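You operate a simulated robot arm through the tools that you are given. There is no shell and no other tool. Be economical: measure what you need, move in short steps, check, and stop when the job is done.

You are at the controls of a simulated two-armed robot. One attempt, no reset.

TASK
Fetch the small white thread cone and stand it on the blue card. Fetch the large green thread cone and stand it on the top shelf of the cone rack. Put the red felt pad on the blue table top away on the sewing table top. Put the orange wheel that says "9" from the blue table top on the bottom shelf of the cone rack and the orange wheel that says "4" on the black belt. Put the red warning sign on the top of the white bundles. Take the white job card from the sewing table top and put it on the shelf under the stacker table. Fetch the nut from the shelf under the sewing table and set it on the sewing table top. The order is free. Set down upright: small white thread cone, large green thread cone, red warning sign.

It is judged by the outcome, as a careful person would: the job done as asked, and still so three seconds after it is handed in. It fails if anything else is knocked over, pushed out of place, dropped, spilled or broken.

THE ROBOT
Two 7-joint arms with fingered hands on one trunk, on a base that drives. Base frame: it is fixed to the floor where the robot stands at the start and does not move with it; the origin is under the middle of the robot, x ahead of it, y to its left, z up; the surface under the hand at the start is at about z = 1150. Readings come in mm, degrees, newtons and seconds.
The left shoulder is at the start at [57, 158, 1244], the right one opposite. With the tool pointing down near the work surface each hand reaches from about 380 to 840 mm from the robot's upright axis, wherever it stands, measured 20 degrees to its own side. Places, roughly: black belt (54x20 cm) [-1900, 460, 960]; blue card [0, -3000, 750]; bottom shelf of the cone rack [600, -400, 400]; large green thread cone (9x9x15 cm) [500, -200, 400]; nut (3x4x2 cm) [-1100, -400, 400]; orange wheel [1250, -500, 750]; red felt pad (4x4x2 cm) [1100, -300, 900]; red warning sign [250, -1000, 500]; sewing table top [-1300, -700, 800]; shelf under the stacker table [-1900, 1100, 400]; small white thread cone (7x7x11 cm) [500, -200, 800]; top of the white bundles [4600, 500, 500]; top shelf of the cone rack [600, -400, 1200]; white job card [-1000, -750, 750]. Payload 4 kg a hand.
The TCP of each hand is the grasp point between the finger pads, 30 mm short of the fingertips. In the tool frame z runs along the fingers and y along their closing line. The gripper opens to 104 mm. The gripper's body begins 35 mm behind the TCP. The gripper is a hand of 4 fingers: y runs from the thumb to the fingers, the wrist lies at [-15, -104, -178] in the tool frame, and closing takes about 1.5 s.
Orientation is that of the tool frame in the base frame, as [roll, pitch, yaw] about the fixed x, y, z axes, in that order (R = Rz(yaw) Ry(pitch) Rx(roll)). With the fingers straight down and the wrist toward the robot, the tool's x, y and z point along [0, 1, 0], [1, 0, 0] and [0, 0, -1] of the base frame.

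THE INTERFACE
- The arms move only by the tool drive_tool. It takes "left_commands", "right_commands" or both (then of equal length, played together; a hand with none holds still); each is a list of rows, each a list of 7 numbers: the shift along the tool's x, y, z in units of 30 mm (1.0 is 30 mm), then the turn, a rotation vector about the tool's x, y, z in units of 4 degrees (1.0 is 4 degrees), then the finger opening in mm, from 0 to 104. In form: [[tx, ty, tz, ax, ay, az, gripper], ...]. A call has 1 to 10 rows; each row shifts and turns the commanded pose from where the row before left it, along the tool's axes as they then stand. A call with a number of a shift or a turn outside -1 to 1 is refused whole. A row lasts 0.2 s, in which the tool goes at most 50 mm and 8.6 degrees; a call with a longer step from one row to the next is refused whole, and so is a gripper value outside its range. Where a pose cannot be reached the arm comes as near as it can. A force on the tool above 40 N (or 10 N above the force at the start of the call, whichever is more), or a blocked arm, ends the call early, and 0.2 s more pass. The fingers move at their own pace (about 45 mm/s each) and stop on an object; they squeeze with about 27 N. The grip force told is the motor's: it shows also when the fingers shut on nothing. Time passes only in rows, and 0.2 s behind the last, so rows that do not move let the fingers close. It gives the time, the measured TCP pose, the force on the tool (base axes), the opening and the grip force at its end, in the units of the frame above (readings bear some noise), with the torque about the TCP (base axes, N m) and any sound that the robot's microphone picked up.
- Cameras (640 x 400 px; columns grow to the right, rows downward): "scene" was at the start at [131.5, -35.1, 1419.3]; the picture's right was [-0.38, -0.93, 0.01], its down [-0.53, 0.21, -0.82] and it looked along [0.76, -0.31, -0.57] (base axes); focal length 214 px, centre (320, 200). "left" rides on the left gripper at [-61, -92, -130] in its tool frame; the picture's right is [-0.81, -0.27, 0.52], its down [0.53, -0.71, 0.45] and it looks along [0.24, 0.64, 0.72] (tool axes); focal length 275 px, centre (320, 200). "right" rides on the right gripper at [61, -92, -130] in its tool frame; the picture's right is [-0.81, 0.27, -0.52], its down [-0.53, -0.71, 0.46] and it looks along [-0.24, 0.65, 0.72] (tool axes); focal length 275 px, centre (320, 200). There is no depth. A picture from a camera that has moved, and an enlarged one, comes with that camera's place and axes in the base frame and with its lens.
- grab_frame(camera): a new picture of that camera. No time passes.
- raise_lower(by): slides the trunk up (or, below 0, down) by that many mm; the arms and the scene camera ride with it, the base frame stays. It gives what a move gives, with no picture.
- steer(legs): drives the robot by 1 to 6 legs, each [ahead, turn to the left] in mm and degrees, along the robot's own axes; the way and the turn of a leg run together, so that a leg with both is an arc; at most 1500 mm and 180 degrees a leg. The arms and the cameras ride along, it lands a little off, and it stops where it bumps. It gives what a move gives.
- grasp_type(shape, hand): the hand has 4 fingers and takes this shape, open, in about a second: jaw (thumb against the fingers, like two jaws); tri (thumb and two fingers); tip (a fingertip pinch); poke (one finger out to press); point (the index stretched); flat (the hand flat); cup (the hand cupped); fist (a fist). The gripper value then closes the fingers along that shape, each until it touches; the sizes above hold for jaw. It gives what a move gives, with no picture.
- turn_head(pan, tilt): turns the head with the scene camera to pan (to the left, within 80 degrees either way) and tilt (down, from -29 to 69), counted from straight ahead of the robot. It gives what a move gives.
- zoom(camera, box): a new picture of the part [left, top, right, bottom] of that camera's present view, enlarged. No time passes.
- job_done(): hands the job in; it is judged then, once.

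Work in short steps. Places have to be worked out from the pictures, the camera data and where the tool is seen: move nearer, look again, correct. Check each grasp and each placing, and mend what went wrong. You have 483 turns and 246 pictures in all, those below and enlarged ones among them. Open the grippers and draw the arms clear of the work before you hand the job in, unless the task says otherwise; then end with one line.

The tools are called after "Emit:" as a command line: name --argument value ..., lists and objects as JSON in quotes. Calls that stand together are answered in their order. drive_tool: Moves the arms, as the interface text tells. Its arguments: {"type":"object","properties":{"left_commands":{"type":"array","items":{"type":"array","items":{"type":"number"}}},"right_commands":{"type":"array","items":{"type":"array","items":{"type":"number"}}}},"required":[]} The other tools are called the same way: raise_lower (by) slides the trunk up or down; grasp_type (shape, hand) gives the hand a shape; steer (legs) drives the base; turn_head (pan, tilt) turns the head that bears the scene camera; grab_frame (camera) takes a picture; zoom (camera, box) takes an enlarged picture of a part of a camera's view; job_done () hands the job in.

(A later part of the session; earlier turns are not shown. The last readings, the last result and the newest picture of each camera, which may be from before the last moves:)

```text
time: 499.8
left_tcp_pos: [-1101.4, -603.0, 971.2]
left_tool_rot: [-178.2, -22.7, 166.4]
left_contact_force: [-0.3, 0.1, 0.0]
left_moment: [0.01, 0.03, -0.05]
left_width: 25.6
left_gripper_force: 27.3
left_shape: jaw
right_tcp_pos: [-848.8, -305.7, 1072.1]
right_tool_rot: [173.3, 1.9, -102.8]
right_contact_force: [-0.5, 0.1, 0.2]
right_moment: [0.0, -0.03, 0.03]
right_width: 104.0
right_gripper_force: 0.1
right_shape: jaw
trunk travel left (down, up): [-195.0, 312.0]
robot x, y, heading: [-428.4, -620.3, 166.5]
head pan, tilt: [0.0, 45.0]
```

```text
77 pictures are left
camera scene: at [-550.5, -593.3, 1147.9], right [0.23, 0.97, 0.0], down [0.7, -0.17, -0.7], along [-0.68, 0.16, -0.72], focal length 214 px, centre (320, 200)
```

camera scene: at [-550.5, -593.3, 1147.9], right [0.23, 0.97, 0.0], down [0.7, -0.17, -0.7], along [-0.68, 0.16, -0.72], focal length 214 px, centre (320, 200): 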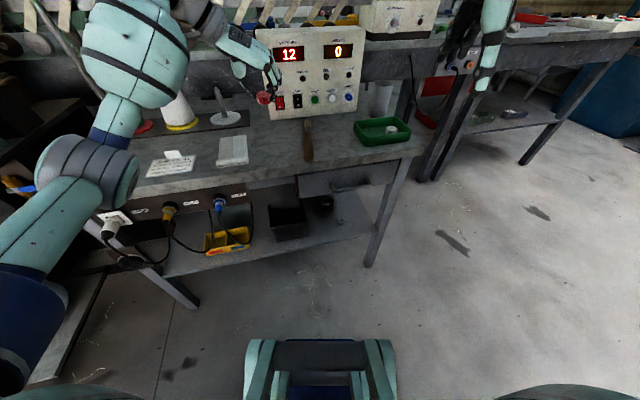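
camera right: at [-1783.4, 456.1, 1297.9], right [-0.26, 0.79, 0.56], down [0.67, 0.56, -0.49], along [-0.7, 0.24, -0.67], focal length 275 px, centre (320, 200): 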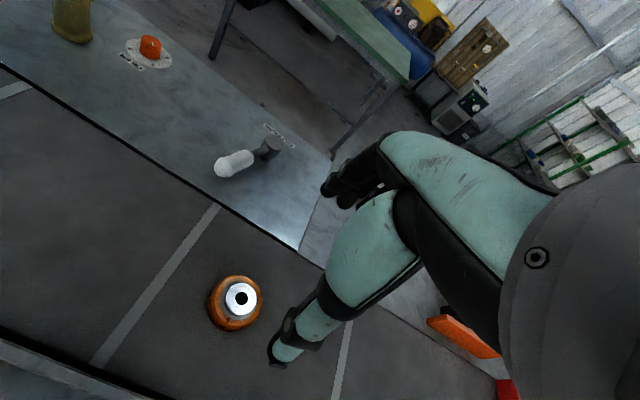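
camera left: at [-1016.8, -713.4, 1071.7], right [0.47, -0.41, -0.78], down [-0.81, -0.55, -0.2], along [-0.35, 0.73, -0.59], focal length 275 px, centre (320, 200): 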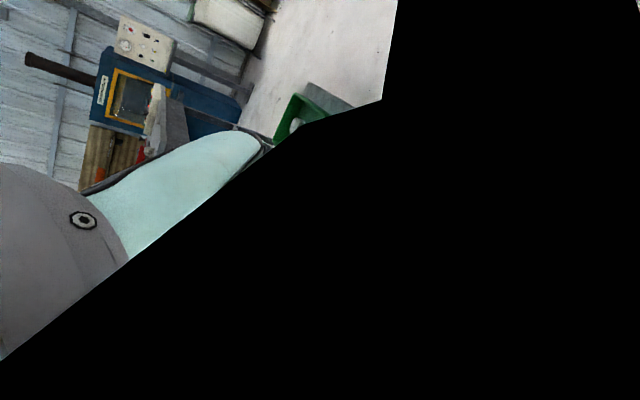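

The landing spot under the pad lies between the cloth and the brush, free. Lower the trunk 120, then small steps.

Emit:
raise_lower --by -115

Emit:
drive_tool --left_commands '[[-0.1, 0, 0.25, 0, 0, 0, 15], [0, 0, 0, 0, 0, 0, 15]]'

Emit:
zoom --camera "scene" --box '[140, 40, 360, 180]'

```text
time: 501.2
left_tcp_pos: [-1099.8, -603.6, 856.3]
left_tool_rot: [-178.3, -22.7, 166.3]
left_contact_force: [0.1, 0.0, -0.4]
left_moment: [-0.02, 0.02, -0.01]
left_width: 25.5
left_gripper_force: 27.1
left_shape: jaw
right_tcp_pos: [-849.9, -306.6, 954.7]
right_tool_rot: [173.4, 1.8, -102.7]
right_contact_force: [-0.1, -0.7, -0.3]
right_moment: [0.0, 0.0, -0.04]
right_width: 103.7
right_gripper_force: 0.0
right_shape: jaw
trunk travel left (down, up): [-80.0, 427.0]
robot x, y, heading: [-427.4, -619.6, 166.4]
head pan, tilt: [0.0, 45.0]
```

```text
time: 501.8
left_tcp_pos: [-1100.0, -605.1, 846.3]
left_tool_rot: [-178.3, -22.6, 166.3]
left_contact_force: [0.2, 0.1, 0.2]
left_moment: [0.02, 0.03, 0.0]
left_width: 25.6
left_gripper_force: 26.9
left_shape: jaw
right_tcp_pos: [-849.5, -306.9, 956.2]
right_tool_rot: [173.4, 1.7, -102.8]
right_contact_force: [0.5, -0.1, 0.0]
right_moment: [-0.02, 0.02, 0.01]
right_width: 104.0
right_gripper_force: 0.1
right_shape: jaw
trunk travel left (down, up): [-80.0, 427.0]
robot x, y, heading: [-430.7, -620.5, 166.7]
head pan, tilt: [0.0, 45.0]
```

```text
2.86 times, centred on (250, 110) of scene
camera zoom: at [-548.9, -593.6, 1031.5], right [0.23, 0.97, 0.0], down [0.7, -0.17, -0.7], along [-0.68, 0.16, -0.72], focal length 613 px, centre (520, 457)
```

zoom: 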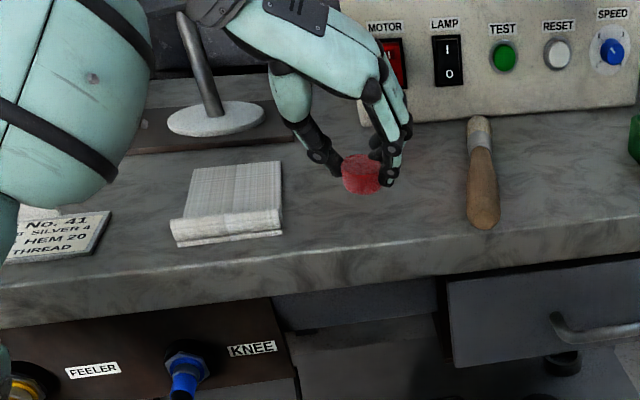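

Emit:
drive_tool --left_commands '[[-0.08, 0, 0.19, 0, 0, 0, 15], [0, 0, 0, 0, 0, 0, 15]]'

Emit:
drive_tool --left_commands '[[-0.07, 0, 0.16, 0, 0, 0, 15], [0, 0, 0, 0, 0, 0, 15]]'

Emit:
drive_tool --left_commands '[[-0.07, 0, 0.16, 0, 0, 0, 15], [0, 0, 0, 0, 0, 0, 15]]'

Emit:
drive_tool --left_commands '[[-0.07, 0, 0.16, 0, 0, 0, 15], [0, 0, 0, 0, 0, 0, 15]]'

```text
time: 502.4
left_tcp_pos: [-1099.2, -604.1, 840.7]
left_tool_rot: [-178.3, -22.7, 166.4]
left_contact_force: [0.3, -0.2, 0.3]
left_moment: [0.03, 0.05, 0.02]
left_width: 25.6
left_gripper_force: 27.2
left_shape: jaw
right_tcp_pos: [-848.4, -306.6, 955.7]
right_tool_rot: [173.3, 1.8, -102.8]
right_contact_force: [-0.8, 0.6, 0.0]
right_moment: [0.02, -0.02, 0.01]
right_width: 104.0
right_gripper_force: 0.0
right_shape: jaw
trunk travel left (down, up): [-80.0, 427.0]
robot x, y, heading: [-424.5, -622.2, 166.6]
head pan, tilt: [0.0, 45.0]
```

```text
time: 503.0
left_tcp_pos: [-1099.4, -604.8, 834.3]
left_tool_rot: [-178.2, -22.6, 166.3]
left_contact_force: [0.6, -0.7, -0.6]
left_moment: [0.01, -0.02, 0.02]
left_width: 25.5
left_gripper_force: 27.0
left_shape: jaw
right_tcp_pos: [-849.5, -307.5, 954.3]
right_tool_rot: [173.3, 1.6, -102.7]
right_contact_force: [-0.2, -0.2, 0.5]
right_moment: [0.02, -0.03, -0.02]
right_width: 104.0
right_gripper_force: 0.0
right_shape: jaw
trunk travel left (down, up): [-80.0, 427.0]
robot x, y, heading: [-427.1, -622.1, 166.5]
head pan, tilt: [0.0, 45.0]
```

```text
time: 503.6
left_tcp_pos: [-1100.3, -603.3, 833.4]
left_tool_rot: [-178.5, -23.0, 166.5]
left_contact_force: [-6.3, 0.3, 16.8]
left_moment: [0.28, 0.05, 0.04]
left_width: 25.5
left_gripper_force: 27.1
left_shape: jaw
right_tcp_pos: [-848.3, -306.3, 955.9]
right_tool_rot: [173.4, 1.8, -102.7]
right_contact_force: [0.8, 0.1, -1.4]
right_moment: [0.02, -0.01, 0.0]
right_width: 103.9
right_gripper_force: 0.1
right_shape: jaw
trunk travel left (down, up): [-80.0, 427.0]
robot x, y, heading: [-428.5, -626.2, 166.7]
head pan, tilt: [0.0, 45.0]
```

```text
time: 504.2
left_tcp_pos: [-1099.2, -604.7, 831.6]
left_tool_rot: [-178.7, -23.4, 166.5]
left_contact_force: [-5.2, 1.8, 33.9]
left_moment: [0.78, 0.04, 0.05]
left_width: 27.1
left_gripper_force: 27.2
left_shape: jaw
right_tcp_pos: [-847.1, -306.3, 957.5]
right_tool_rot: [173.2, 1.9, -102.7]
right_contact_force: [-0.8, 0.2, 0.4]
right_moment: [0.01, 0.01, -0.01]
right_width: 104.0
right_gripper_force: 0.1
right_shape: jaw
trunk travel left (down, up): [-80.0, 427.0]
robot x, y, heading: [-424.2, -619.0, 166.4]
head pan, tilt: [0.0, 45.0]
```

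Contact. Relieve, release, and rise.

Emit:
drive_tool --left_commands '[[0.04, 0, -0.12, 0, 0, 0, 20], [0, 0, 0, 0, 0, 0, 40], [0, 0, 0, 0, 0, 0, 60], [0, 0, 0, 0, 0, 0, 70], [0.35, 0, -0.9, 0, 0, 0, 70], [0.35, 0, -0.9, 0, 0, 0, 70], [0.35, 0, -0.9, 0, 0, 0, 70], [0.35, 0, -0.9, 0, 0, 0, 70]]'

Emit:
zoom --camera "scene" --box '[140, 40, 360, 180]'

```text
time: 506.0
left_tcp_pos: [-1094.1, -600.9, 946.0]
left_tool_rot: [-178.2, -22.7, 166.4]
left_contact_force: [-0.2, 0.6, 1.2]
left_moment: [0.01, 0.04, 0.0]
left_width: 69.6
left_gripper_force: 0.0
left_shape: jaw
right_tcp_pos: [-848.2, -306.6, 955.6]
right_tool_rot: [173.4, 1.8, -102.6]
right_contact_force: [0.0, 0.1, -0.2]
right_moment: [0.0, 0.0, -0.03]
right_width: 103.8
right_gripper_force: 0.1
right_shape: jaw
trunk travel left (down, up): [-80.0, 427.0]
robot x, y, heading: [-427.4, -623.1, 166.4]
head pan, tilt: [0.0, 45.0]
```

```text
2.86 times, centred on (250, 110) of scene
camera zoom: at [-548.3, -593.5, 1031.6], right [0.23, 0.97, 0.0], down [0.7, -0.17, -0.7], along [-0.68, 0.16, -0.72], focal length 613 px, centre (520, 457)
```

zoom: 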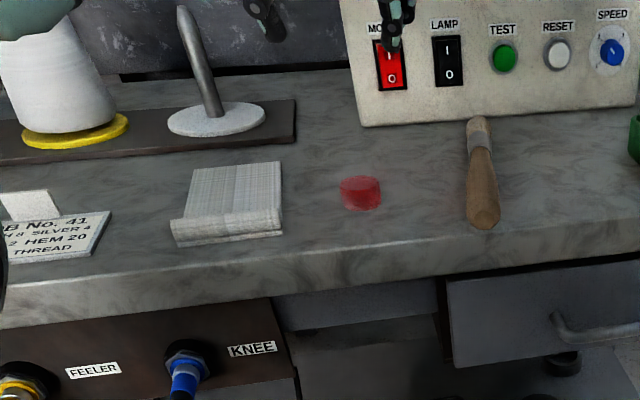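

The pad sits on the sewing table. Now the job card: its clip stands at about (-1143,-876). I raise the trunk, turn left 21°, and look.

Emit:
raise_lower --by 250

Emit:
steer --legs '[[0, 21]]'

Emit:
turn_head --pan 15 --tilt 45

Emit:
zoom --camera "scene" --box '[200, 80, 440, 260]'

Emit:
grab_frame --camera "left"

```text
time: 508.6
left_tcp_pos: [-1095.6, -600.0, 1196.0]
left_tool_rot: [-178.4, -22.6, 166.5]
left_contact_force: [0.0, 0.4, 0.3]
left_moment: [-0.01, 0.01, 0.04]
left_width: 69.9
left_gripper_force: 0.0
left_shape: jaw
right_tcp_pos: [-850.0, -306.3, 1204.1]
right_tool_rot: [173.4, 1.8, -102.7]
right_contact_force: [-0.9, 0.2, 0.3]
right_moment: [-0.03, 0.0, 0.0]
right_width: 103.7
right_gripper_force: 0.1
right_shape: jaw
trunk travel left (down, up): [-330.0, 177.0]
robot x, y, heading: [-432.6, -621.8, 166.5]
head pan, tilt: [0.0, 45.0]
```

```text
time: 510.3
left_tcp_pos: [-1058.8, -846.6, 1195.9]
left_tool_rot: [-178.3, -22.6, -172.2]
left_contact_force: [0.4, -0.3, 0.7]
left_moment: [0.0, 0.01, 0.0]
left_width: 69.7
left_gripper_force: 0.1
left_shape: jaw
right_tcp_pos: [-936.4, -483.6, 1204.4]
right_tool_rot: [173.5, 1.7, -81.2]
right_contact_force: [0.7, 0.5, -0.1]
right_moment: [-0.01, -0.05, 0.03]
right_width: 103.7
right_gripper_force: 0.0
right_shape: jaw
trunk travel left (down, up): [-330.0, 177.0]
robot x, y, heading: [-432.6, -619.4, -172.3]
head pan, tilt: [0.0, 45.0]
```

```text
time: 511.1
left_tcp_pos: [-1042.7, -846.3, 1204.2]
left_tool_rot: [-178.1, -23.3, -172.2]
left_contact_force: [0.0, -0.1, 0.4]
left_moment: [0.0, 0.01, 0.0]
left_width: 69.6
left_gripper_force: 0.0
left_shape: jaw
right_tcp_pos: [-921.0, -480.9, 1210.8]
right_tool_rot: [172.7, 1.9, -81.2]
right_contact_force: [-0.3, 0.2, -0.2]
right_moment: [0.02, 0.03, 0.03]
right_width: 103.9
right_gripper_force: 0.1
right_shape: jaw
trunk travel left (down, up): [-330.0, 177.0]
robot x, y, heading: [-427.5, -617.1, -172.0]
head pan, tilt: [15.0, 45.0]
```

```text
2.22 times, centred on (320, 170) of scene
camera zoom: at [-548.5, -658.2, 1281.8], right [-0.39, 0.92, 0.0], down [0.66, 0.28, -0.7], along [-0.64, -0.27, -0.72], focal length 477 px, centre (320, 267)
```

zoom: 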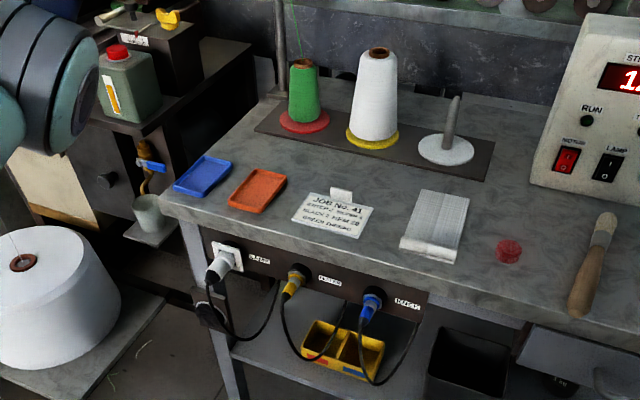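

```text
73 pictures are left
camera left: at [-922.9, -916.9, 1303.4], right [0.58, -0.21, -0.79], down [-0.56, -0.81, -0.19], along [-0.6, 0.54, -0.59], focal length 275 px, centre (320, 200)
```

left: 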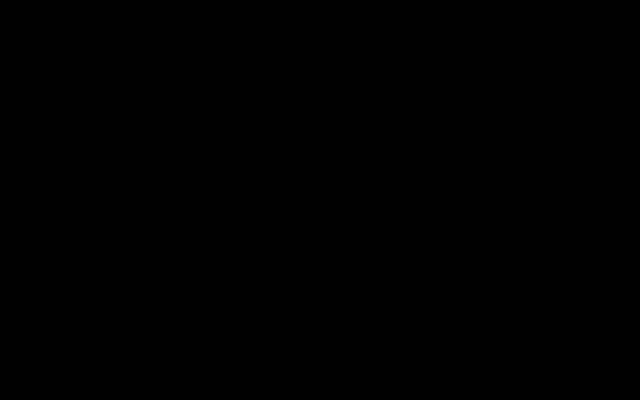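

Card back edge lies along y at x≈-1133, y -921…-814, clip ≈(-1133,-868). The left hand at ~45° pitch suits both picking it by the clip and placing on the low shelf. I square up and pose the hand.

Emit:
steer --legs '[[0, -8]]'

Emit:
drive_tool --left_commands '[[0.17, -0.53, 0.17, 0, 0.86, 0, 80], [0.17, -0.53, 0.17, 0, 0.86, 0, 80], [0.17, -0.53, 0.17, 0, 0.86, 0, 80], [0.17, -0.53, 0.17, 0, 0.86, 0, 80], [0.17, -0.53, 0.17, 0, 0.86, 0, 80], [0.17, -0.53, 0.17, 0, 0.86, 0, 80], [0.17, -0.53, 0.17, 0, 0.86, 0, 80], [0, 0, 0, 0, 0, 0, 80]]'

Emit:
raise_lower --by -250

Emit:
grab_frame --camera "left"

Emit:
grab_frame --camera "scene"

```text
time: 512.2
left_tcp_pos: [-1070.7, -755.9, 1202.6]
left_tool_rot: [-178.2, -23.3, 179.8]
left_contact_force: [1.0, 0.1, -0.4]
left_moment: [-0.02, 0.0, 0.0]
left_width: 69.8
left_gripper_force: 0.0
left_shape: jaw
right_tcp_pos: [-896.8, -412.2, 1210.7]
right_tool_rot: [172.8, 1.8, -89.4]
right_contact_force: [0.4, 0.7, 0.0]
right_moment: [-0.01, 0.01, -0.01]
right_width: 104.0
right_gripper_force: 0.0
right_shape: jaw
trunk travel left (down, up): [-330.0, 177.0]
robot x, y, heading: [-430.8, -621.6, 180.1]
head pan, tilt: [15.0, 45.0]
```

```text
time: 514.0
left_tcp_pos: [-1104.1, -869.3, 1207.2]
left_tool_rot: [-177.3, -48.1, 178.5]
left_contact_force: [0.7, -0.6, -0.2]
left_moment: [0.02, 0.03, 0.01]
left_width: 79.8
left_gripper_force: 0.0
left_shape: jaw
right_tcp_pos: [-881.6, -411.8, 1216.4]
right_tool_rot: [172.0, 1.9, -89.5]
right_contact_force: [-0.1, -0.1, 0.5]
right_moment: [0.0, 0.03, 0.01]
right_width: 104.0
right_gripper_force: 0.1
right_shape: jaw
trunk travel left (down, up): [-330.0, 177.0]
robot x, y, heading: [-430.5, -617.5, 179.9]
head pan, tilt: [15.0, 45.0]
```

```text
time: 516.5
left_tcp_pos: [-1104.2, -868.6, 957.0]
left_tool_rot: [-177.5, -48.2, 178.7]
left_contact_force: [-0.5, -0.4, -0.6]
left_moment: [-0.02, 0.0, -0.03]
left_width: 79.6
left_gripper_force: 0.1
left_shape: jaw
right_tcp_pos: [-880.4, -412.1, 965.7]
right_tool_rot: [172.0, 1.8, -89.5]
right_contact_force: [0.4, 0.5, 0.8]
right_moment: [0.05, 0.02, 0.0]
right_width: 103.9
right_gripper_force: 0.0
right_shape: jaw
trunk travel left (down, up): [-80.0, 427.0]
robot x, y, heading: [-428.1, -620.0, 180.0]
head pan, tilt: [15.0, 45.0]
```

```text
72 pictures are left
camera left: at [-965.2, -957.3, 1001.7], right [0.16, -0.3, -0.94], down [-0.69, -0.72, 0.11], along [-0.71, 0.63, -0.32], focal length 275 px, centre (320, 200)
```

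left: 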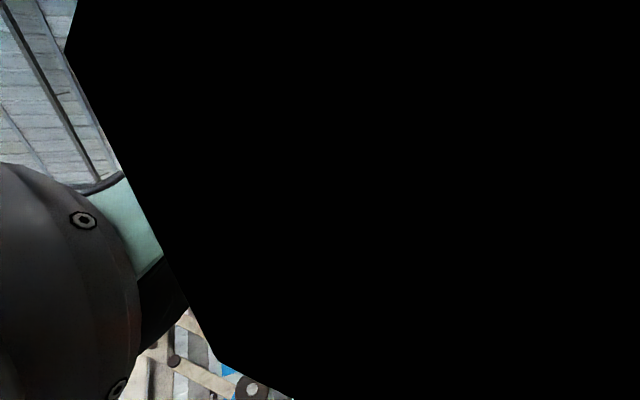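

```text
71 pictures are left
camera scene: at [-550.1, -641.4, 1031.6], right [-0.26, 0.97, 0.0], down [0.69, 0.18, -0.7], along [-0.67, -0.18, -0.72], focal length 214 px, centre (320, 200)
```

scene: 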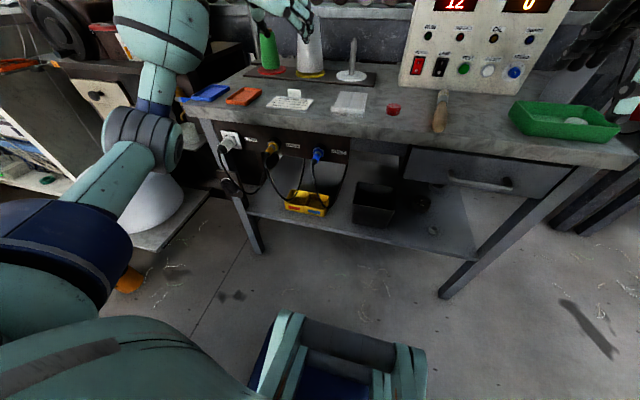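

Emit:
zoom --camera "scene" --box '[210, 0, 410, 130]'

```text
3.08 times, centred on (310, 65) of scene
camera zoom: at [-550.1, -641.4, 1031.6], right [-0.26, 0.97, 0.0], down [0.69, 0.18, -0.7], along [-0.67, -0.18, -0.72], focal length 660 px, centre (351, 615)
```

zoom: 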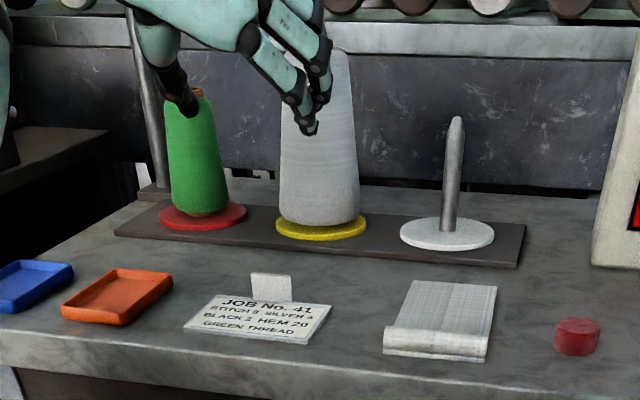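

The clip is an upright tab ≈45 mm wide, 24 tall at (-1136,-872). I lower the hand 100 mm and advance 20.

Emit:
drive_tool --left_commands '[[-0.51, -0.02, 0.68, 0, 0, 0, 80], [-0.51, -0.02, 0.68, 0, 0, 0, 80], [-0.51, -0.02, 0.68, 0, 0, 0, 80], [-0.51, -0.02, 0.68, 0, 0, 0, 80], [0, 0, 0, 0, 0, 0, 80]]'

Emit:
zoom --camera "scene" --box '[210, 0, 410, 130]'

```text
time: 517.8
left_tcp_pos: [-1123.7, -874.9, 855.9]
left_tool_rot: [-177.5, -48.2, 178.6]
left_contact_force: [-0.8, -0.4, 0.5]
left_moment: [-0.02, 0.0, 0.02]
left_width: 79.8
left_gripper_force: 0.2
left_shape: jaw
right_tcp_pos: [-881.7, -412.3, 966.8]
right_tool_rot: [172.0, 1.9, -89.4]
right_contact_force: [0.1, -0.1, -0.7]
right_moment: [0.04, -0.02, -0.01]
right_width: 104.0
right_gripper_force: 0.0
right_shape: jaw
trunk travel left (down, up): [-80.0, 427.0]
robot x, y, heading: [-424.8, -620.0, 179.8]
head pan, tilt: [15.0, 45.0]
```

```text
3.08 times, centred on (310, 65) of scene
camera zoom: at [-550.0, -641.3, 1031.6], right [-0.26, 0.97, 0.0], down [0.69, 0.18, -0.7], along [-0.67, -0.18, -0.72], focal length 660 px, centre (351, 615)
```

zoom: 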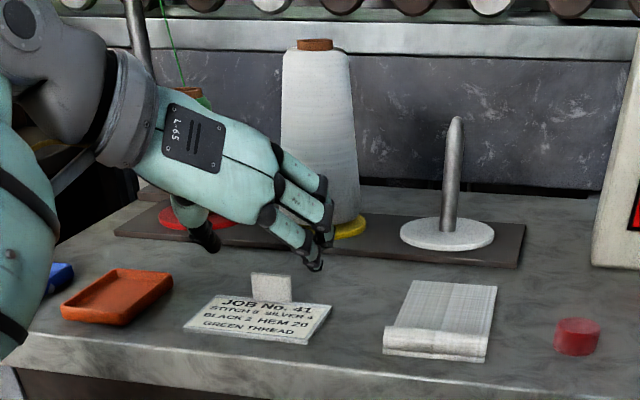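

Emit:
drive_tool --left_commands '[[-0.36, 0.25, 0.33, 0, 0, 0, 80], [-0.36, 0, 0.33, 0, 0, 0, 80], [0, 0, 0, 0, 0, 0, 80]]'

Emit:
zoom --camera "scene" --box '[250, 40, 370, 120]'

```text
time: 518.5
left_tcp_pos: [-1122.9, -865.9, 829.7]
left_tool_rot: [-177.3, -48.2, 178.4]
left_contact_force: [0.0, 0.3, 0.6]
left_moment: [0.09, 0.03, 0.03]
left_width: 79.9
left_gripper_force: 0.1
left_shape: jaw
right_tcp_pos: [-881.7, -412.0, 964.8]
right_tool_rot: [171.9, 1.9, -89.4]
right_contact_force: [-0.3, 0.4, -1.2]
right_moment: [0.01, 0.0, -0.01]
right_width: 103.7
right_gripper_force: 0.0
right_shape: jaw
trunk travel left (down, up): [-80.0, 427.0]
robot x, y, heading: [-428.1, -621.5, 179.6]
head pan, tilt: [15.0, 45.0]
```

```text
5.00 times, centred on (310, 80) of scene
camera zoom: at [-550.1, -641.3, 1031.6], right [-0.26, 0.97, 0.0], down [0.69, 0.18, -0.7], along [-0.67, -0.18, -0.72], focal length 1072 px, centre (370, 800)
```

zoom: 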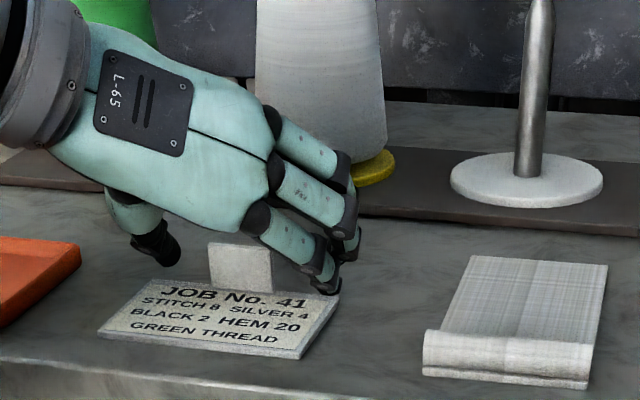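

The tab is between thumb and fingers. Close slowly.

Emit:
drive_tool --left_commands '[[0, 0, 0, 0, 0, 0, 65], [0, 0, 0, 0, 0, 0, 50], [0, 0, 0, 0, 0, 0, 35], [0, 0, 0, 0, 0, 0, 20], [0, 0, 0, 0, 0, 0, 20], [0, 0, 0, 0, 0, 0, 20], [0, 0, 0, 0, 0, 0, 20]]'

Emit:
zoom --camera "scene" --box '[250, 40, 370, 120]'

```text
time: 520.1
left_tcp_pos: [-1124.8, -866.2, 828.2]
left_tool_rot: [-177.4, -48.2, 178.4]
left_contact_force: [-0.4, 0.2, 1.4]
left_moment: [0.14, 0.0, -0.02]
left_width: 16.0
left_gripper_force: 27.1
left_shape: jaw
right_tcp_pos: [-882.1, -411.8, 966.3]
right_tool_rot: [172.0, 1.9, -89.5]
right_contact_force: [-0.1, -0.7, -0.2]
right_moment: [0.01, 0.0, 0.0]
right_width: 103.7
right_gripper_force: 0.0
right_shape: jaw
trunk travel left (down, up): [-80.0, 427.0]
robot x, y, heading: [-429.0, -615.9, 179.9]
head pan, tilt: [15.0, 45.0]
```

```text
5.00 times, centred on (310, 80) of scene
camera zoom: at [-549.8, -641.3, 1031.6], right [-0.26, 0.97, 0.0], down [0.69, 0.18, -0.7], along [-0.67, -0.18, -0.72], focal length 1072 px, centre (370, 800)
```

zoom: 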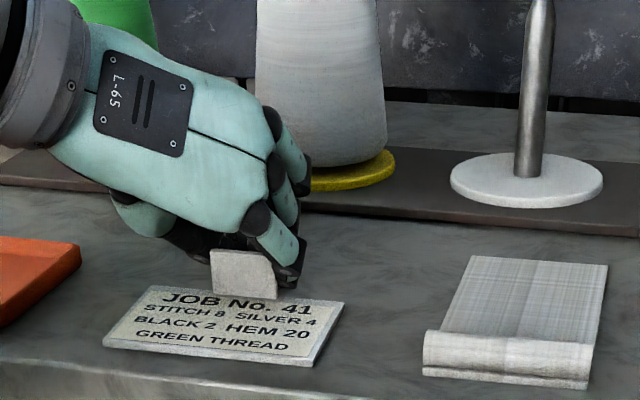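

Unclear whether it's gripped; I lift 25 mm and look.

Emit:
drive_tool --left_commands '[[0.3, 0, -0.28, 0, 0, 0, 15], [0.3, 0, -0.28, 0, 0, 0, 15], [0, 0, 0, 0, 0, 0, 15]]'

Emit:
zoom --camera "scene" --box '[250, 40, 370, 120]'

```text
time: 521.0
left_tcp_pos: [-1123.6, -866.5, 852.8]
left_tool_rot: [-177.4, -48.2, 178.6]
left_contact_force: [-0.2, -0.4, 0.1]
left_moment: [0.02, -0.02, 0.02]
left_width: 15.0
left_gripper_force: 0.1
left_shape: jaw
right_tcp_pos: [-881.1, -412.6, 965.2]
right_tool_rot: [172.0, 1.9, -89.5]
right_contact_force: [-0.5, -1.1, -0.8]
right_moment: [0.01, 0.03, 0.02]
right_width: 104.0
right_gripper_force: 0.0
right_shape: jaw
trunk travel left (down, up): [-80.0, 427.0]
robot x, y, heading: [-428.5, -620.7, 179.8]
head pan, tilt: [15.0, 45.0]
```

```text
5.00 times, centred on (310, 80) of scene
camera zoom: at [-550.3, -641.4, 1031.5], right [-0.26, 0.97, 0.0], down [0.69, 0.18, -0.7], along [-0.67, -0.18, -0.72], focal length 1072 px, centre (370, 800)
```

zoom: 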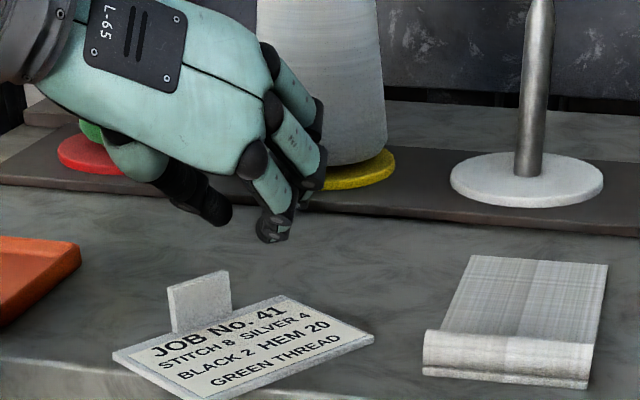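

The grip closed behind the tab and the card slid and rotated (tab now near (-1097,-880), turned ~55°). A firm way is to pinch the thin tab edge-on; for that I reposition the base to approach along direction ~145°. First raise well clear.

Emit:
raise_lower --by 380

Emit:
steer --legs '[[0, 84], [480, 0]]'

Emit:
steer --legs '[[0, -60], [0, -59]]'

Emit:
turn_head --pan 10 --tilt 45

Emit:
grab_frame --camera "scene"

```text
time: 524.6
left_tcp_pos: [-1125.3, -865.8, 1233.7]
left_tool_rot: [-177.2, -48.1, 178.5]
left_contact_force: [-1.1, 0.2, 0.8]
left_moment: [0.01, -0.02, 0.0]
left_width: 15.1
left_gripper_force: 0.0
left_shape: jaw
right_tcp_pos: [-881.7, -412.4, 1347.4]
right_tool_rot: [172.0, 1.9, -89.5]
right_contact_force: [0.3, -0.7, -0.7]
right_moment: [0.03, 0.01, 0.0]
right_width: 103.7
right_gripper_force: 0.1
right_shape: jaw
trunk travel left (down, up): [-460.0, 47.0]
robot x, y, heading: [-429.1, -618.9, 179.8]
head pan, tilt: [15.0, 45.0]
```

```text
time: 531.8
left_tcp_pos: [-318.3, -1813.0, 1233.1]
left_tool_rot: [-177.5, -48.1, -98.0]
left_contact_force: [-0.2, -0.7, 0.3]
left_moment: [0.01, 0.0, -0.01]
left_width: 15.1
left_gripper_force: 0.1
left_shape: jaw
right_tcp_pos: [-741.5, -1518.1, 1347.7]
right_tool_rot: [171.9, 1.9, -6.1]
right_contact_force: [-0.4, -0.8, 0.0]
right_moment: [0.03, -0.01, 0.01]
right_width: 103.9
right_gripper_force: 0.1
right_shape: jaw
trunk travel left (down, up): [-460.0, 47.0]
robot x, y, heading: [-479.4, -1091.1, -96.9]
head pan, tilt: [15.0, 45.0]
```

```text
time: 538.4
left_tcp_pos: [-1173.6, -877.2, 1242.3]
left_tool_rot: [-177.4, -48.8, 141.5]
left_contact_force: [0.6, 0.2, -0.1]
left_moment: [0.0, 0.02, -0.01]
left_width: 14.9
left_gripper_force: 0.1
left_shape: jaw
right_tcp_pos: [-704.6, -661.6, 1354.0]
right_tool_rot: [171.2, 2.0, -126.6]
right_contact_force: [0.0, -0.1, 0.2]
right_moment: [0.01, 0.01, 0.0]
right_width: 104.0
right_gripper_force: 0.1
right_shape: jaw
trunk travel left (down, up): [-460.0, 47.0]
robot x, y, heading: [-494.5, -1105.4, 142.9]
head pan, tilt: [15.0, 45.0]
```

```text
time: 539.0
left_tcp_pos: [-1162.8, -885.6, 1248.9]
left_tool_rot: [-177.2, -49.5, 141.4]
left_contact_force: [0.3, -0.3, -0.3]
left_moment: [-0.04, 0.01, 0.02]
left_width: 15.0
left_gripper_force: 0.0
left_shape: jaw
right_tcp_pos: [-692.6, -670.1, 1357.5]
right_tool_rot: [170.6, 2.1, -126.5]
right_contact_force: [-0.6, 0.1, 0.4]
right_moment: [-0.04, 0.0, 0.02]
right_width: 103.8
right_gripper_force: 0.0
right_shape: jaw
trunk travel left (down, up): [-460.0, 47.0]
robot x, y, heading: [-491.5, -1104.5, 142.7]
head pan, tilt: [10.0, 45.0]
```

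```text
65 pictures are left
camera scene: at [-604.9, -1040.3, 1412.6], right [0.46, 0.89, 0.0], down [0.64, -0.33, -0.7], along [-0.62, 0.32, -0.72], focal length 214 px, centre (320, 200)
```

scene: 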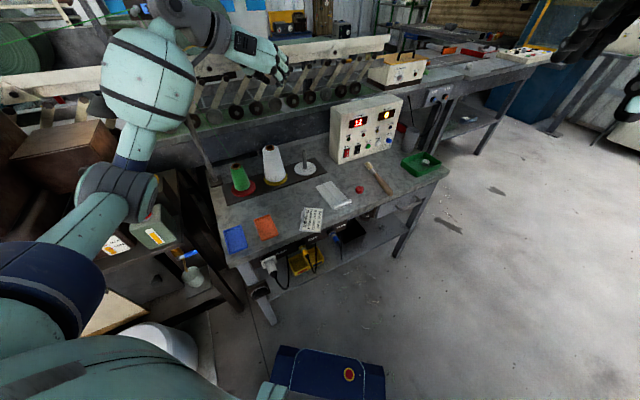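

Emit:
zoom --camera "scene" --box '[240, 160, 370, 250]'

```text
4.44 times, centred on (305, 205) of scene
camera zoom: at [-604.9, -1040.3, 1412.6], right [0.46, 0.89, 0.0], down [0.64, -0.33, -0.7], along [-0.62, 0.32, -0.72], focal length 953 px, centre (387, 178)
```

zoom: 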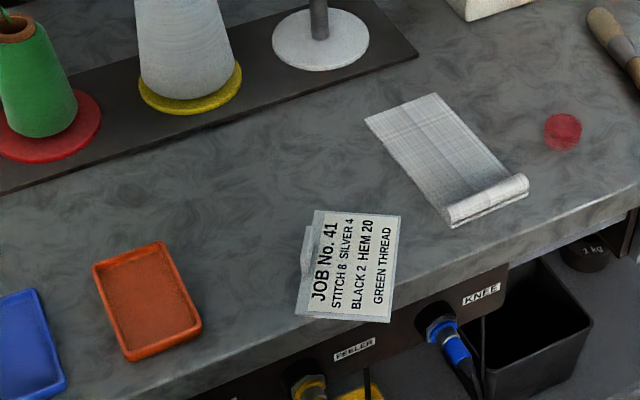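

The tab lies along bearing ≈152°, centre ≈(-1080,-869). I align heading, and move the left hand above it.

Emit:
steer --legs '[[0, 9.3]]'

Emit:
drive_tool --left_commands '[[-0.18, 0.9, -0.21, 0, 0, 0, 70], [-0.18, 0.9, -0.21, 0, 0, 0, 70], [-0.18, 0.9, -0.21, 0, 0, 0, 70], [-0.18, 0.9, -0.21, 0, 0, 0, 70], [-0.18, 0.9, -0.21, 0, 0, 0, 70], [-0.18, 0.9, -0.21, 0, 0, 0, 70], [0, 0, 0, 0, 0, 0, 70]]'

Emit:
raise_lower --by -330

Emit:
grab_frame --camera "scene"

```text
time: 540.2
left_tcp_pos: [-1189.3, -995.2, 1250.4]
left_tool_rot: [-177.2, -49.5, 150.5]
left_contact_force: [0.4, -0.5, -0.7]
left_moment: [-0.02, 0.01, 0.0]
left_width: 14.9
left_gripper_force: 0.0
left_shape: jaw
right_tcp_pos: [-760.7, -709.4, 1357.0]
right_tool_rot: [170.6, 2.0, -117.4]
right_contact_force: [-0.6, 0.0, 0.2]
right_moment: [0.02, 0.04, 0.01]
right_width: 103.9
right_gripper_force: 0.0
right_shape: jaw
trunk travel left (down, up): [-460.0, 47.0]
robot x, y, heading: [-490.4, -1105.6, 152.2]
head pan, tilt: [10.0, 45.0]
```

```text
time: 541.8
left_tcp_pos: [-1056.3, -883.5, 1252.9]
left_tool_rot: [-177.2, -50.3, 150.5]
left_contact_force: [-0.6, 0.1, -0.2]
left_moment: [0.0, -0.01, -0.01]
left_width: 69.6
left_gripper_force: 0.1
left_shape: jaw
right_tcp_pos: [-744.3, -717.0, 1362.4]
right_tool_rot: [169.8, 2.2, -117.5]
right_contact_force: [-0.7, -0.6, 0.3]
right_moment: [0.01, 0.03, 0.01]
right_width: 103.9
right_gripper_force: 0.1
right_shape: jaw
trunk travel left (down, up): [-460.0, 47.0]
robot x, y, heading: [-493.3, -1104.7, 151.9]
head pan, tilt: [10.0, 45.0]
```

```text
time: 545.0
left_tcp_pos: [-1057.1, -884.1, 922.7]
left_tool_rot: [-177.1, -50.4, 150.4]
left_contact_force: [0.2, -0.4, 0.7]
left_moment: [0.01, 0.02, -0.02]
left_width: 69.6
left_gripper_force: 0.1
left_shape: jaw
right_tcp_pos: [-744.6, -716.6, 1032.8]
right_tool_rot: [169.7, 2.0, -117.5]
right_contact_force: [0.0, 0.3, -0.8]
right_moment: [0.03, 0.0, 0.0]
right_width: 103.6
right_gripper_force: 0.1
right_shape: jaw
trunk travel left (down, up): [-130.0, 377.0]
robot x, y, heading: [-491.3, -1105.0, 151.9]
head pan, tilt: [10.0, 45.0]
```

```text
63 pictures are left
camera scene: at [-608.3, -1061.5, 1082.3], right [0.31, 0.95, 0.0], down [0.68, -0.22, -0.7], along [-0.66, 0.21, -0.72], focal length 214 px, centre (320, 200)
```

scene: 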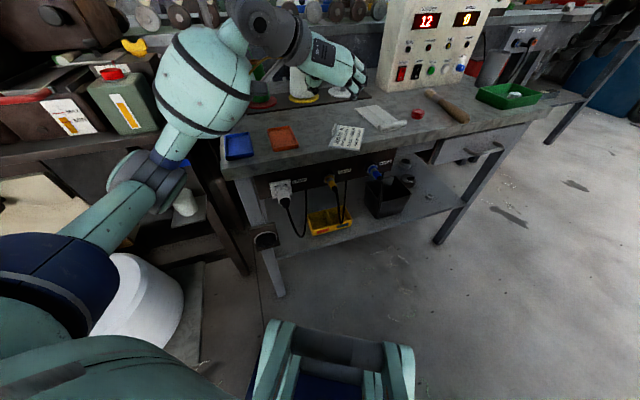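

Emit:
zoom --camera "scene" --box '[270, 40, 410, 160]'

Emit:
grab_frame --camera "left"

```text
3.33 times, centred on (340, 100) of scene
camera zoom: at [-608.3, -1061.5, 1082.3], right [0.31, 0.95, 0.0], down [0.68, -0.22, -0.7], along [-0.66, 0.21, -0.72], focal length 715 px, centre (253, 533)
```

zoom: 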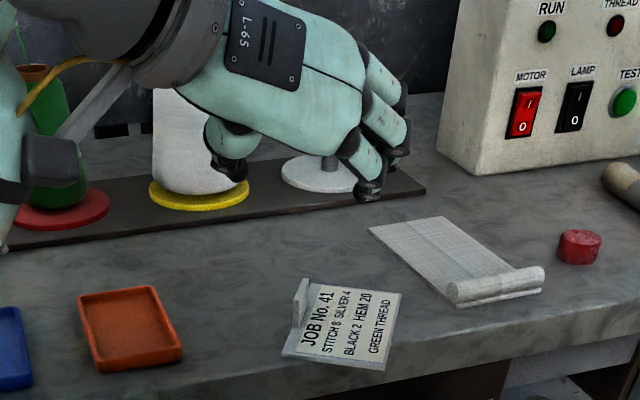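

```text
61 pictures are left
camera left: at [-974.6, -1027.5, 962.6], right [-0.03, -0.33, -0.94], down [-0.94, -0.31, 0.14], along [-0.34, 0.89, -0.3], focal length 275 px, centre (320, 200)
```

left: 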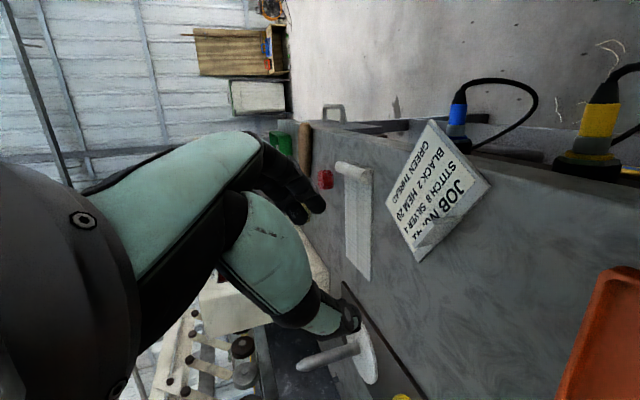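

Emit:
zoom --camera "left" --box '[360, 100, 540, 290]'

```text
2.11 times, centred on (450, 195) of left
camera zoom: at [-974.6, -1027.5, 962.6], right [-0.03, -0.33, -0.94], down [-0.94, -0.31, 0.14], along [-0.34, 0.89, -0.3], focal length 580 px, centre (46, 210)
```

zoom: 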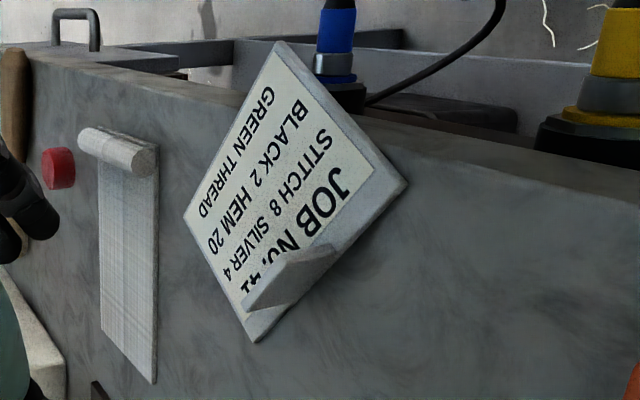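

Both views put the tab at about (-1090,-862), bearing ~148°. Move in most of the way.

Emit:
drive_tool --left_commands '[[-0.45, 0.03, 0.72, 0, 0, 0, 60], [-0.45, 0.03, 0.72, 0, 0, 0, 60], [-0.45, 0.03, 0.72, 0, 0, 0, 60], [0, 0, 0, 0, 0, 0, 60]]'

Emit:
grab_frame --camera "left"

Emit:
zoom --camera "scene" --box '[290, 70, 390, 160]'

```text
time: 546.0
left_tcp_pos: [-1079.9, -872.8, 850.3]
left_tool_rot: [-177.2, -50.3, 150.5]
left_contact_force: [0.3, 0.3, 0.3]
left_moment: [-0.01, -0.02, -0.02]
left_width: 60.3
left_gripper_force: 0.1
left_shape: jaw
right_tcp_pos: [-744.4, -716.9, 1032.5]
right_tool_rot: [169.8, 2.1, -117.4]
right_contact_force: [0.3, -0.1, 0.5]
right_moment: [-0.02, 0.03, 0.04]
right_width: 103.9
right_gripper_force: 0.1
right_shape: jaw
trunk travel left (down, up): [-130.0, 377.0]
robot x, y, heading: [-496.2, -1104.4, 151.9]
head pan, tilt: [10.0, 45.0]
```

```text
59 pictures are left
camera left: at [-997.1, -1016.8, 890.4], right [-0.03, -0.33, -0.94], down [-0.94, -0.31, 0.14], along [-0.34, 0.89, -0.3], focal length 275 px, centre (320, 200)
```

left: 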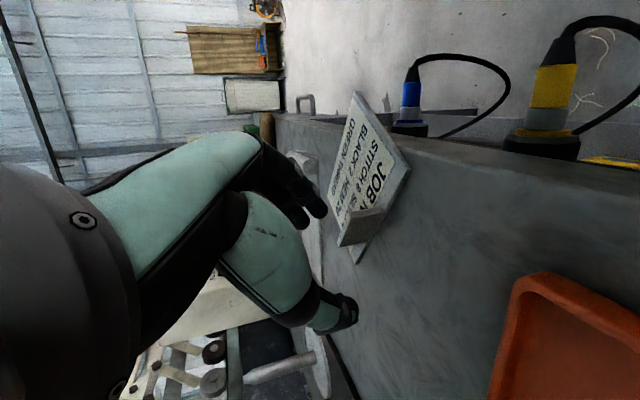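

```text
4.44 times, centred on (340, 115) of scene
camera zoom: at [-608.1, -1061.5, 1082.3], right [0.31, 0.95, 0.0], down [0.68, -0.22, -0.7], along [-0.66, 0.21, -0.72], focal length 953 px, centre (231, 578)
```

zoom: 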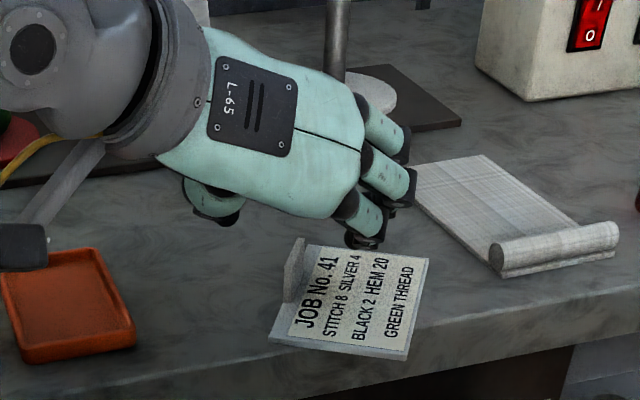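

Emit:
drive_tool --left_commands '[[-0.27, 0.06, 0.36, 0, 0, 0, 60], [-0.27, 0.05, 0.36, 0, 0, 0, 60], [0, 0, 0, 0, 0, 0, 60]]'

Emit:
grab_frame --camera "left"

Emit:
zoom --camera "scene" --box '[290, 70, 390, 160]'

```text
time: 546.8
left_tcp_pos: [-1083.8, -867.3, 826.5]
left_tool_rot: [-177.3, -50.6, 150.7]
left_contact_force: [1.5, -2.1, 14.0]
left_moment: [0.5, -0.02, -0.06]
left_width: 60.4
left_gripper_force: 0.1
left_shape: jaw
right_tcp_pos: [-743.3, -716.9, 1032.8]
right_tool_rot: [169.7, 2.0, -117.6]
right_contact_force: [0.1, 0.0, 0.2]
right_moment: [0.02, 0.02, 0.0]
right_width: 103.6
right_gripper_force: 0.0
right_shape: jaw
trunk travel left (down, up): [-130.0, 377.0]
robot x, y, heading: [-495.2, -1103.9, 152.1]
head pan, tilt: [10.0, 45.0]
```

```text
57 pictures are left
camera left: at [-1000.6, -1011.5, 866.5], right [-0.04, -0.32, -0.95], down [-0.94, -0.31, 0.14], along [-0.34, 0.89, -0.29], focal length 275 px, centre (320, 200)
```

left: 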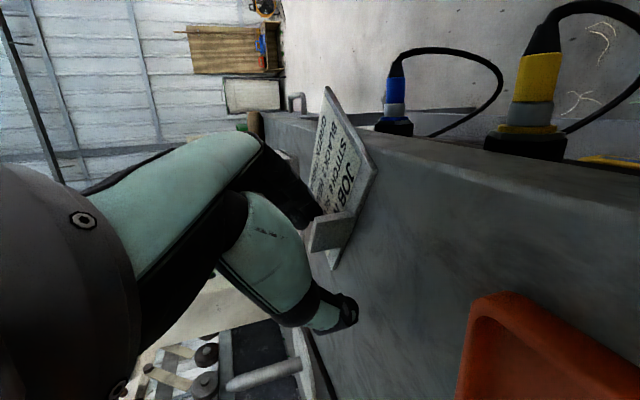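

```text
4.44 times, centred on (340, 115) of scene
camera zoom: at [-606.8, -1062.3, 1082.6], right [0.31, 0.95, 0.0], down [0.68, -0.22, -0.7], along [-0.67, 0.21, -0.72], focal length 953 px, centre (231, 578)
```

zoom: 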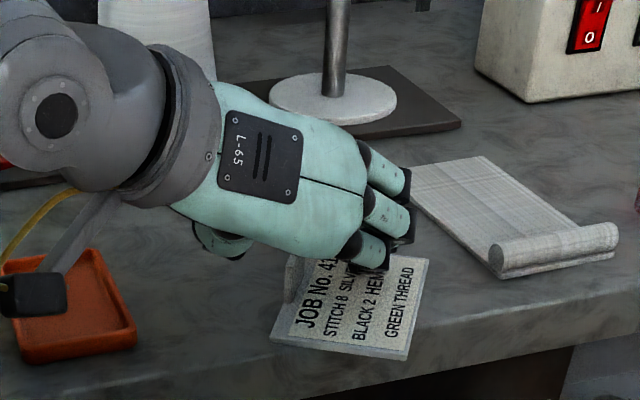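

The tab sits between thumb and fingers; fingers rest on the card. Lift 2 mm and close.

Emit:
drive_tool --left_commands '[[0.06, 0, -0.05, 0, 0, 0, 45], [0, 0, 0, 0, 0, 0, 30], [0, 0, 0, 0, 0, 0, 15], [0, 0, 0, 0, 0, 0, 0], [0, 0, 0, 0, 0, 0, 0], [0, 0, 0, 0, 0, 0, 0], [0, 0, 0, 0, 0, 0, 0], [0, 0, 0, 0, 0, 0, 0]]'

Emit:
drive_tool --left_commands '[[0.3, 0, -0.26, 0, 0, 0, 0], [0.3, 0, -0.26, 0, 0, 0, 0], [0, 0, 0, 0, 0, 0, 0]]'

Emit:
grab_frame --camera "left"

```text
time: 548.6
left_tcp_pos: [-1083.1, -867.9, 828.6]
left_tool_rot: [-177.1, -50.4, 150.4]
left_contact_force: [-2.4, -3.6, 16.7]
left_moment: [0.46, 0.1, -0.01]
left_width: 0.0
left_gripper_force: 27.2
left_shape: jaw
right_tcp_pos: [-742.6, -717.2, 1033.3]
right_tool_rot: [169.7, 2.2, -117.4]
right_contact_force: [-0.4, -0.1, -0.5]
right_moment: [-0.02, 0.02, 0.03]
right_width: 104.0
right_gripper_force: 0.0
right_shape: jaw
trunk travel left (down, up): [-130.0, 377.0]
robot x, y, heading: [-488.3, -1106.4, 152.3]
head pan, tilt: [10.0, 45.0]
```

```text
time: 549.4
left_tcp_pos: [-1082.6, -866.7, 848.4]
left_tool_rot: [-177.0, -50.0, 150.4]
left_contact_force: [-0.1, 0.2, -0.5]
left_moment: [0.01, 0.03, -0.03]
left_width: 0.0
left_gripper_force: 27.1
left_shape: jaw
right_tcp_pos: [-744.3, -714.2, 1031.6]
right_tool_rot: [169.8, 2.1, -117.5]
right_contact_force: [0.2, 0.0, -0.2]
right_moment: [-0.03, 0.0, -0.01]
right_width: 103.9
right_gripper_force: 0.1
right_shape: jaw
trunk travel left (down, up): [-130.0, 377.0]
robot x, y, heading: [-491.7, -1105.6, 152.0]
head pan, tilt: [10.0, 45.0]
```

```text
55 pictures are left
camera left: at [-1000.8, -1010.4, 889.3], right [-0.03, -0.33, -0.94], down [-0.94, -0.31, 0.14], along [-0.34, 0.89, -0.3], focal length 275 px, centre (320, 200)
```

left: 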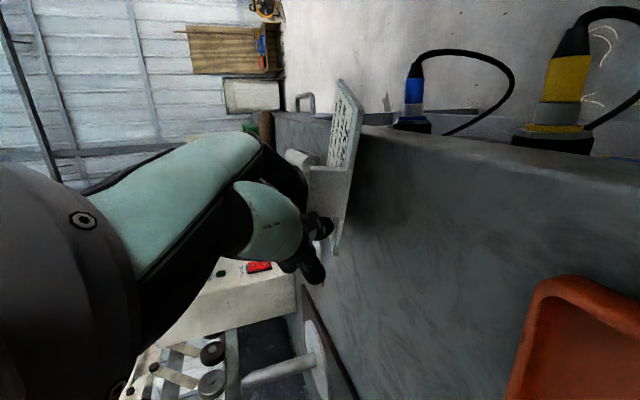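

The card lifted. I zoom to check the grip.

Emit:
zoom --camera "left" --box '[240, 60, 400, 300]'

Emit:
zoom --camera "scene" --box '[280, 60, 400, 160]'

```text
1.67 times, centred on (320, 180) of left
camera zoom: at [-1000.8, -1010.4, 889.3], right [-0.03, -0.33, -0.94], down [-0.94, -0.31, 0.14], along [-0.34, 0.89, -0.3], focal length 459 px, centre (320, 233)
```

zoom: 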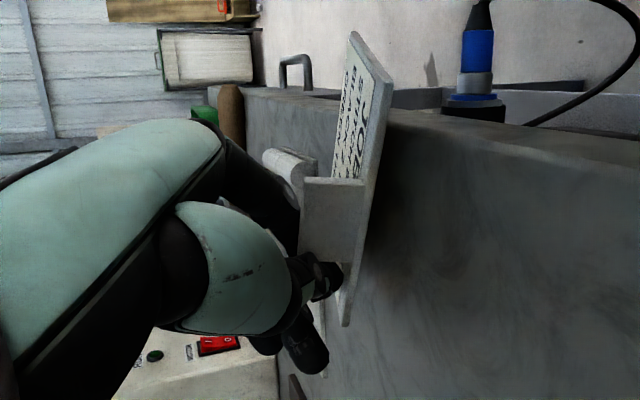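

```text
4.00 times, centred on (340, 110) of scene
camera zoom: at [-608.6, -1061.4, 1082.2], right [0.31, 0.95, 0.0], down [0.68, -0.22, -0.7], along [-0.66, 0.21, -0.72], focal length 858 px, centre (240, 560)
```

zoom: 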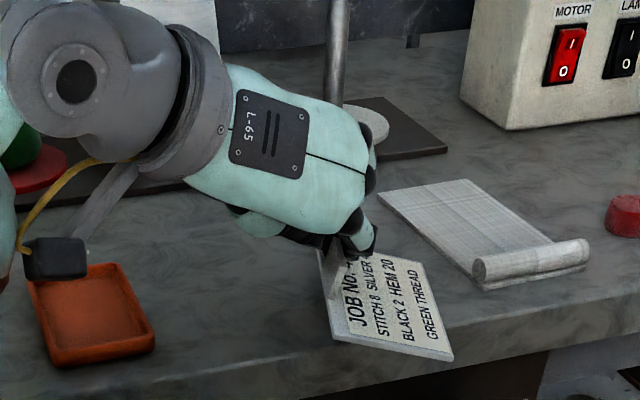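

The card is held level by its tab. I raise the trunk and carry it along the corridor.

Emit:
raise_lower --by 350

Emit:
steer --legs '[[0, -70]]'

Emit:
turn_head --pan 20 --tilt 35

Emit:
grab_frame --camera "scene"

```text
time: 552.9
left_tcp_pos: [-1082.7, -866.2, 1199.7]
left_tool_rot: [-177.2, -50.2, 150.4]
left_contact_force: [-1.2, -0.4, -0.2]
left_moment: [-0.01, 0.03, -0.01]
left_width: 0.0
left_gripper_force: 27.0
left_shape: jaw
right_tcp_pos: [-744.3, -715.6, 1381.9]
right_tool_rot: [169.8, 2.2, -117.4]
right_contact_force: [-0.5, -0.8, -0.4]
right_moment: [0.02, 0.01, 0.02]
right_width: 104.1
right_gripper_force: 0.0
right_shape: jaw
trunk travel left (down, up): [-480.0, 27.0]
robot x, y, heading: [-492.0, -1105.9, 151.9]
head pan, tilt: [10.0, 45.0]
```

```text
time: 556.8
left_tcp_pos: [-469.7, -468.7, 1199.1]
left_tool_rot: [-177.1, -50.2, 80.5]
left_contact_force: [-0.6, -1.5, 0.0]
left_moment: [-0.01, 0.02, 0.01]
left_width: 0.3
left_gripper_force: 27.0
left_shape: jaw
right_tcp_pos: [-213.2, -735.9, 1382.4]
right_tool_rot: [169.9, 2.2, 172.7]
right_contact_force: [0.0, -0.5, 0.1]
right_moment: [0.0, 0.01, 0.0]
right_width: 103.8
right_gripper_force: 0.1
right_shape: jaw
trunk travel left (down, up): [-480.0, 27.0]
robot x, y, heading: [-502.5, -1105.7, 82.0]
head pan, tilt: [10.0, 45.0]
```

```text
time: 557.5
left_tcp_pos: [-472.6, -482.8, 1208.0]
left_tool_rot: [-177.1, -50.9, 80.5]
left_contact_force: [0.2, -0.9, 0.2]
left_moment: [0.0, 0.01, 0.01]
left_width: 0.1
left_gripper_force: 27.2
left_shape: jaw
right_tcp_pos: [-213.3, -751.5, 1386.3]
right_tool_rot: [169.1, 2.1, 172.6]
right_contact_force: [-1.0, -0.3, -0.2]
right_moment: [-0.04, 0.01, 0.02]
right_width: 103.9
right_gripper_force: 0.0
right_shape: jaw
trunk travel left (down, up): [-480.0, 27.0]
robot x, y, heading: [-501.7, -1106.6, 81.7]
head pan, tilt: [20.0, 35.0]
```

```text
52 pictures are left
camera scene: at [-512.5, -971.3, 1447.4], right [0.98, 0.21, -0.01], down [0.12, -0.57, -0.81], along [-0.17, 0.79, -0.58], focal length 214 px, centre (320, 200)
```

scene: 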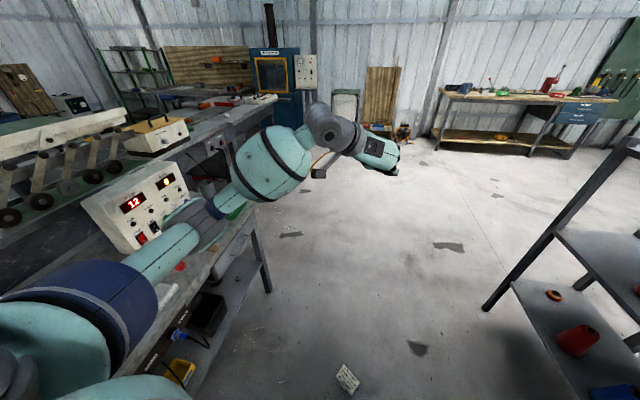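

The card has dropped to the floor near (-451,-577). I must recover it; zoom in to see its pose.

Emit:
zoom --camera "scene" --box '[310, 345, 390, 400]'

```text
7.27 times, centred on (350, 372) of scene
camera zoom: at [-512.5, -971.3, 1447.4], right [0.98, 0.21, -0.01], down [0.12, -0.57, -0.81], along [-0.17, 0.79, -0.58], focal length 1560 px, centre (102, -1054)
```

zoom: 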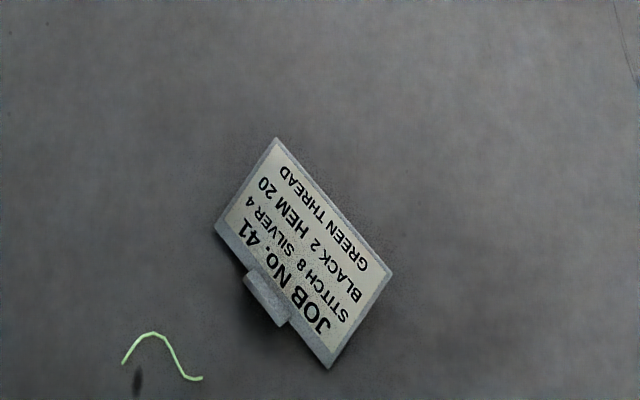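

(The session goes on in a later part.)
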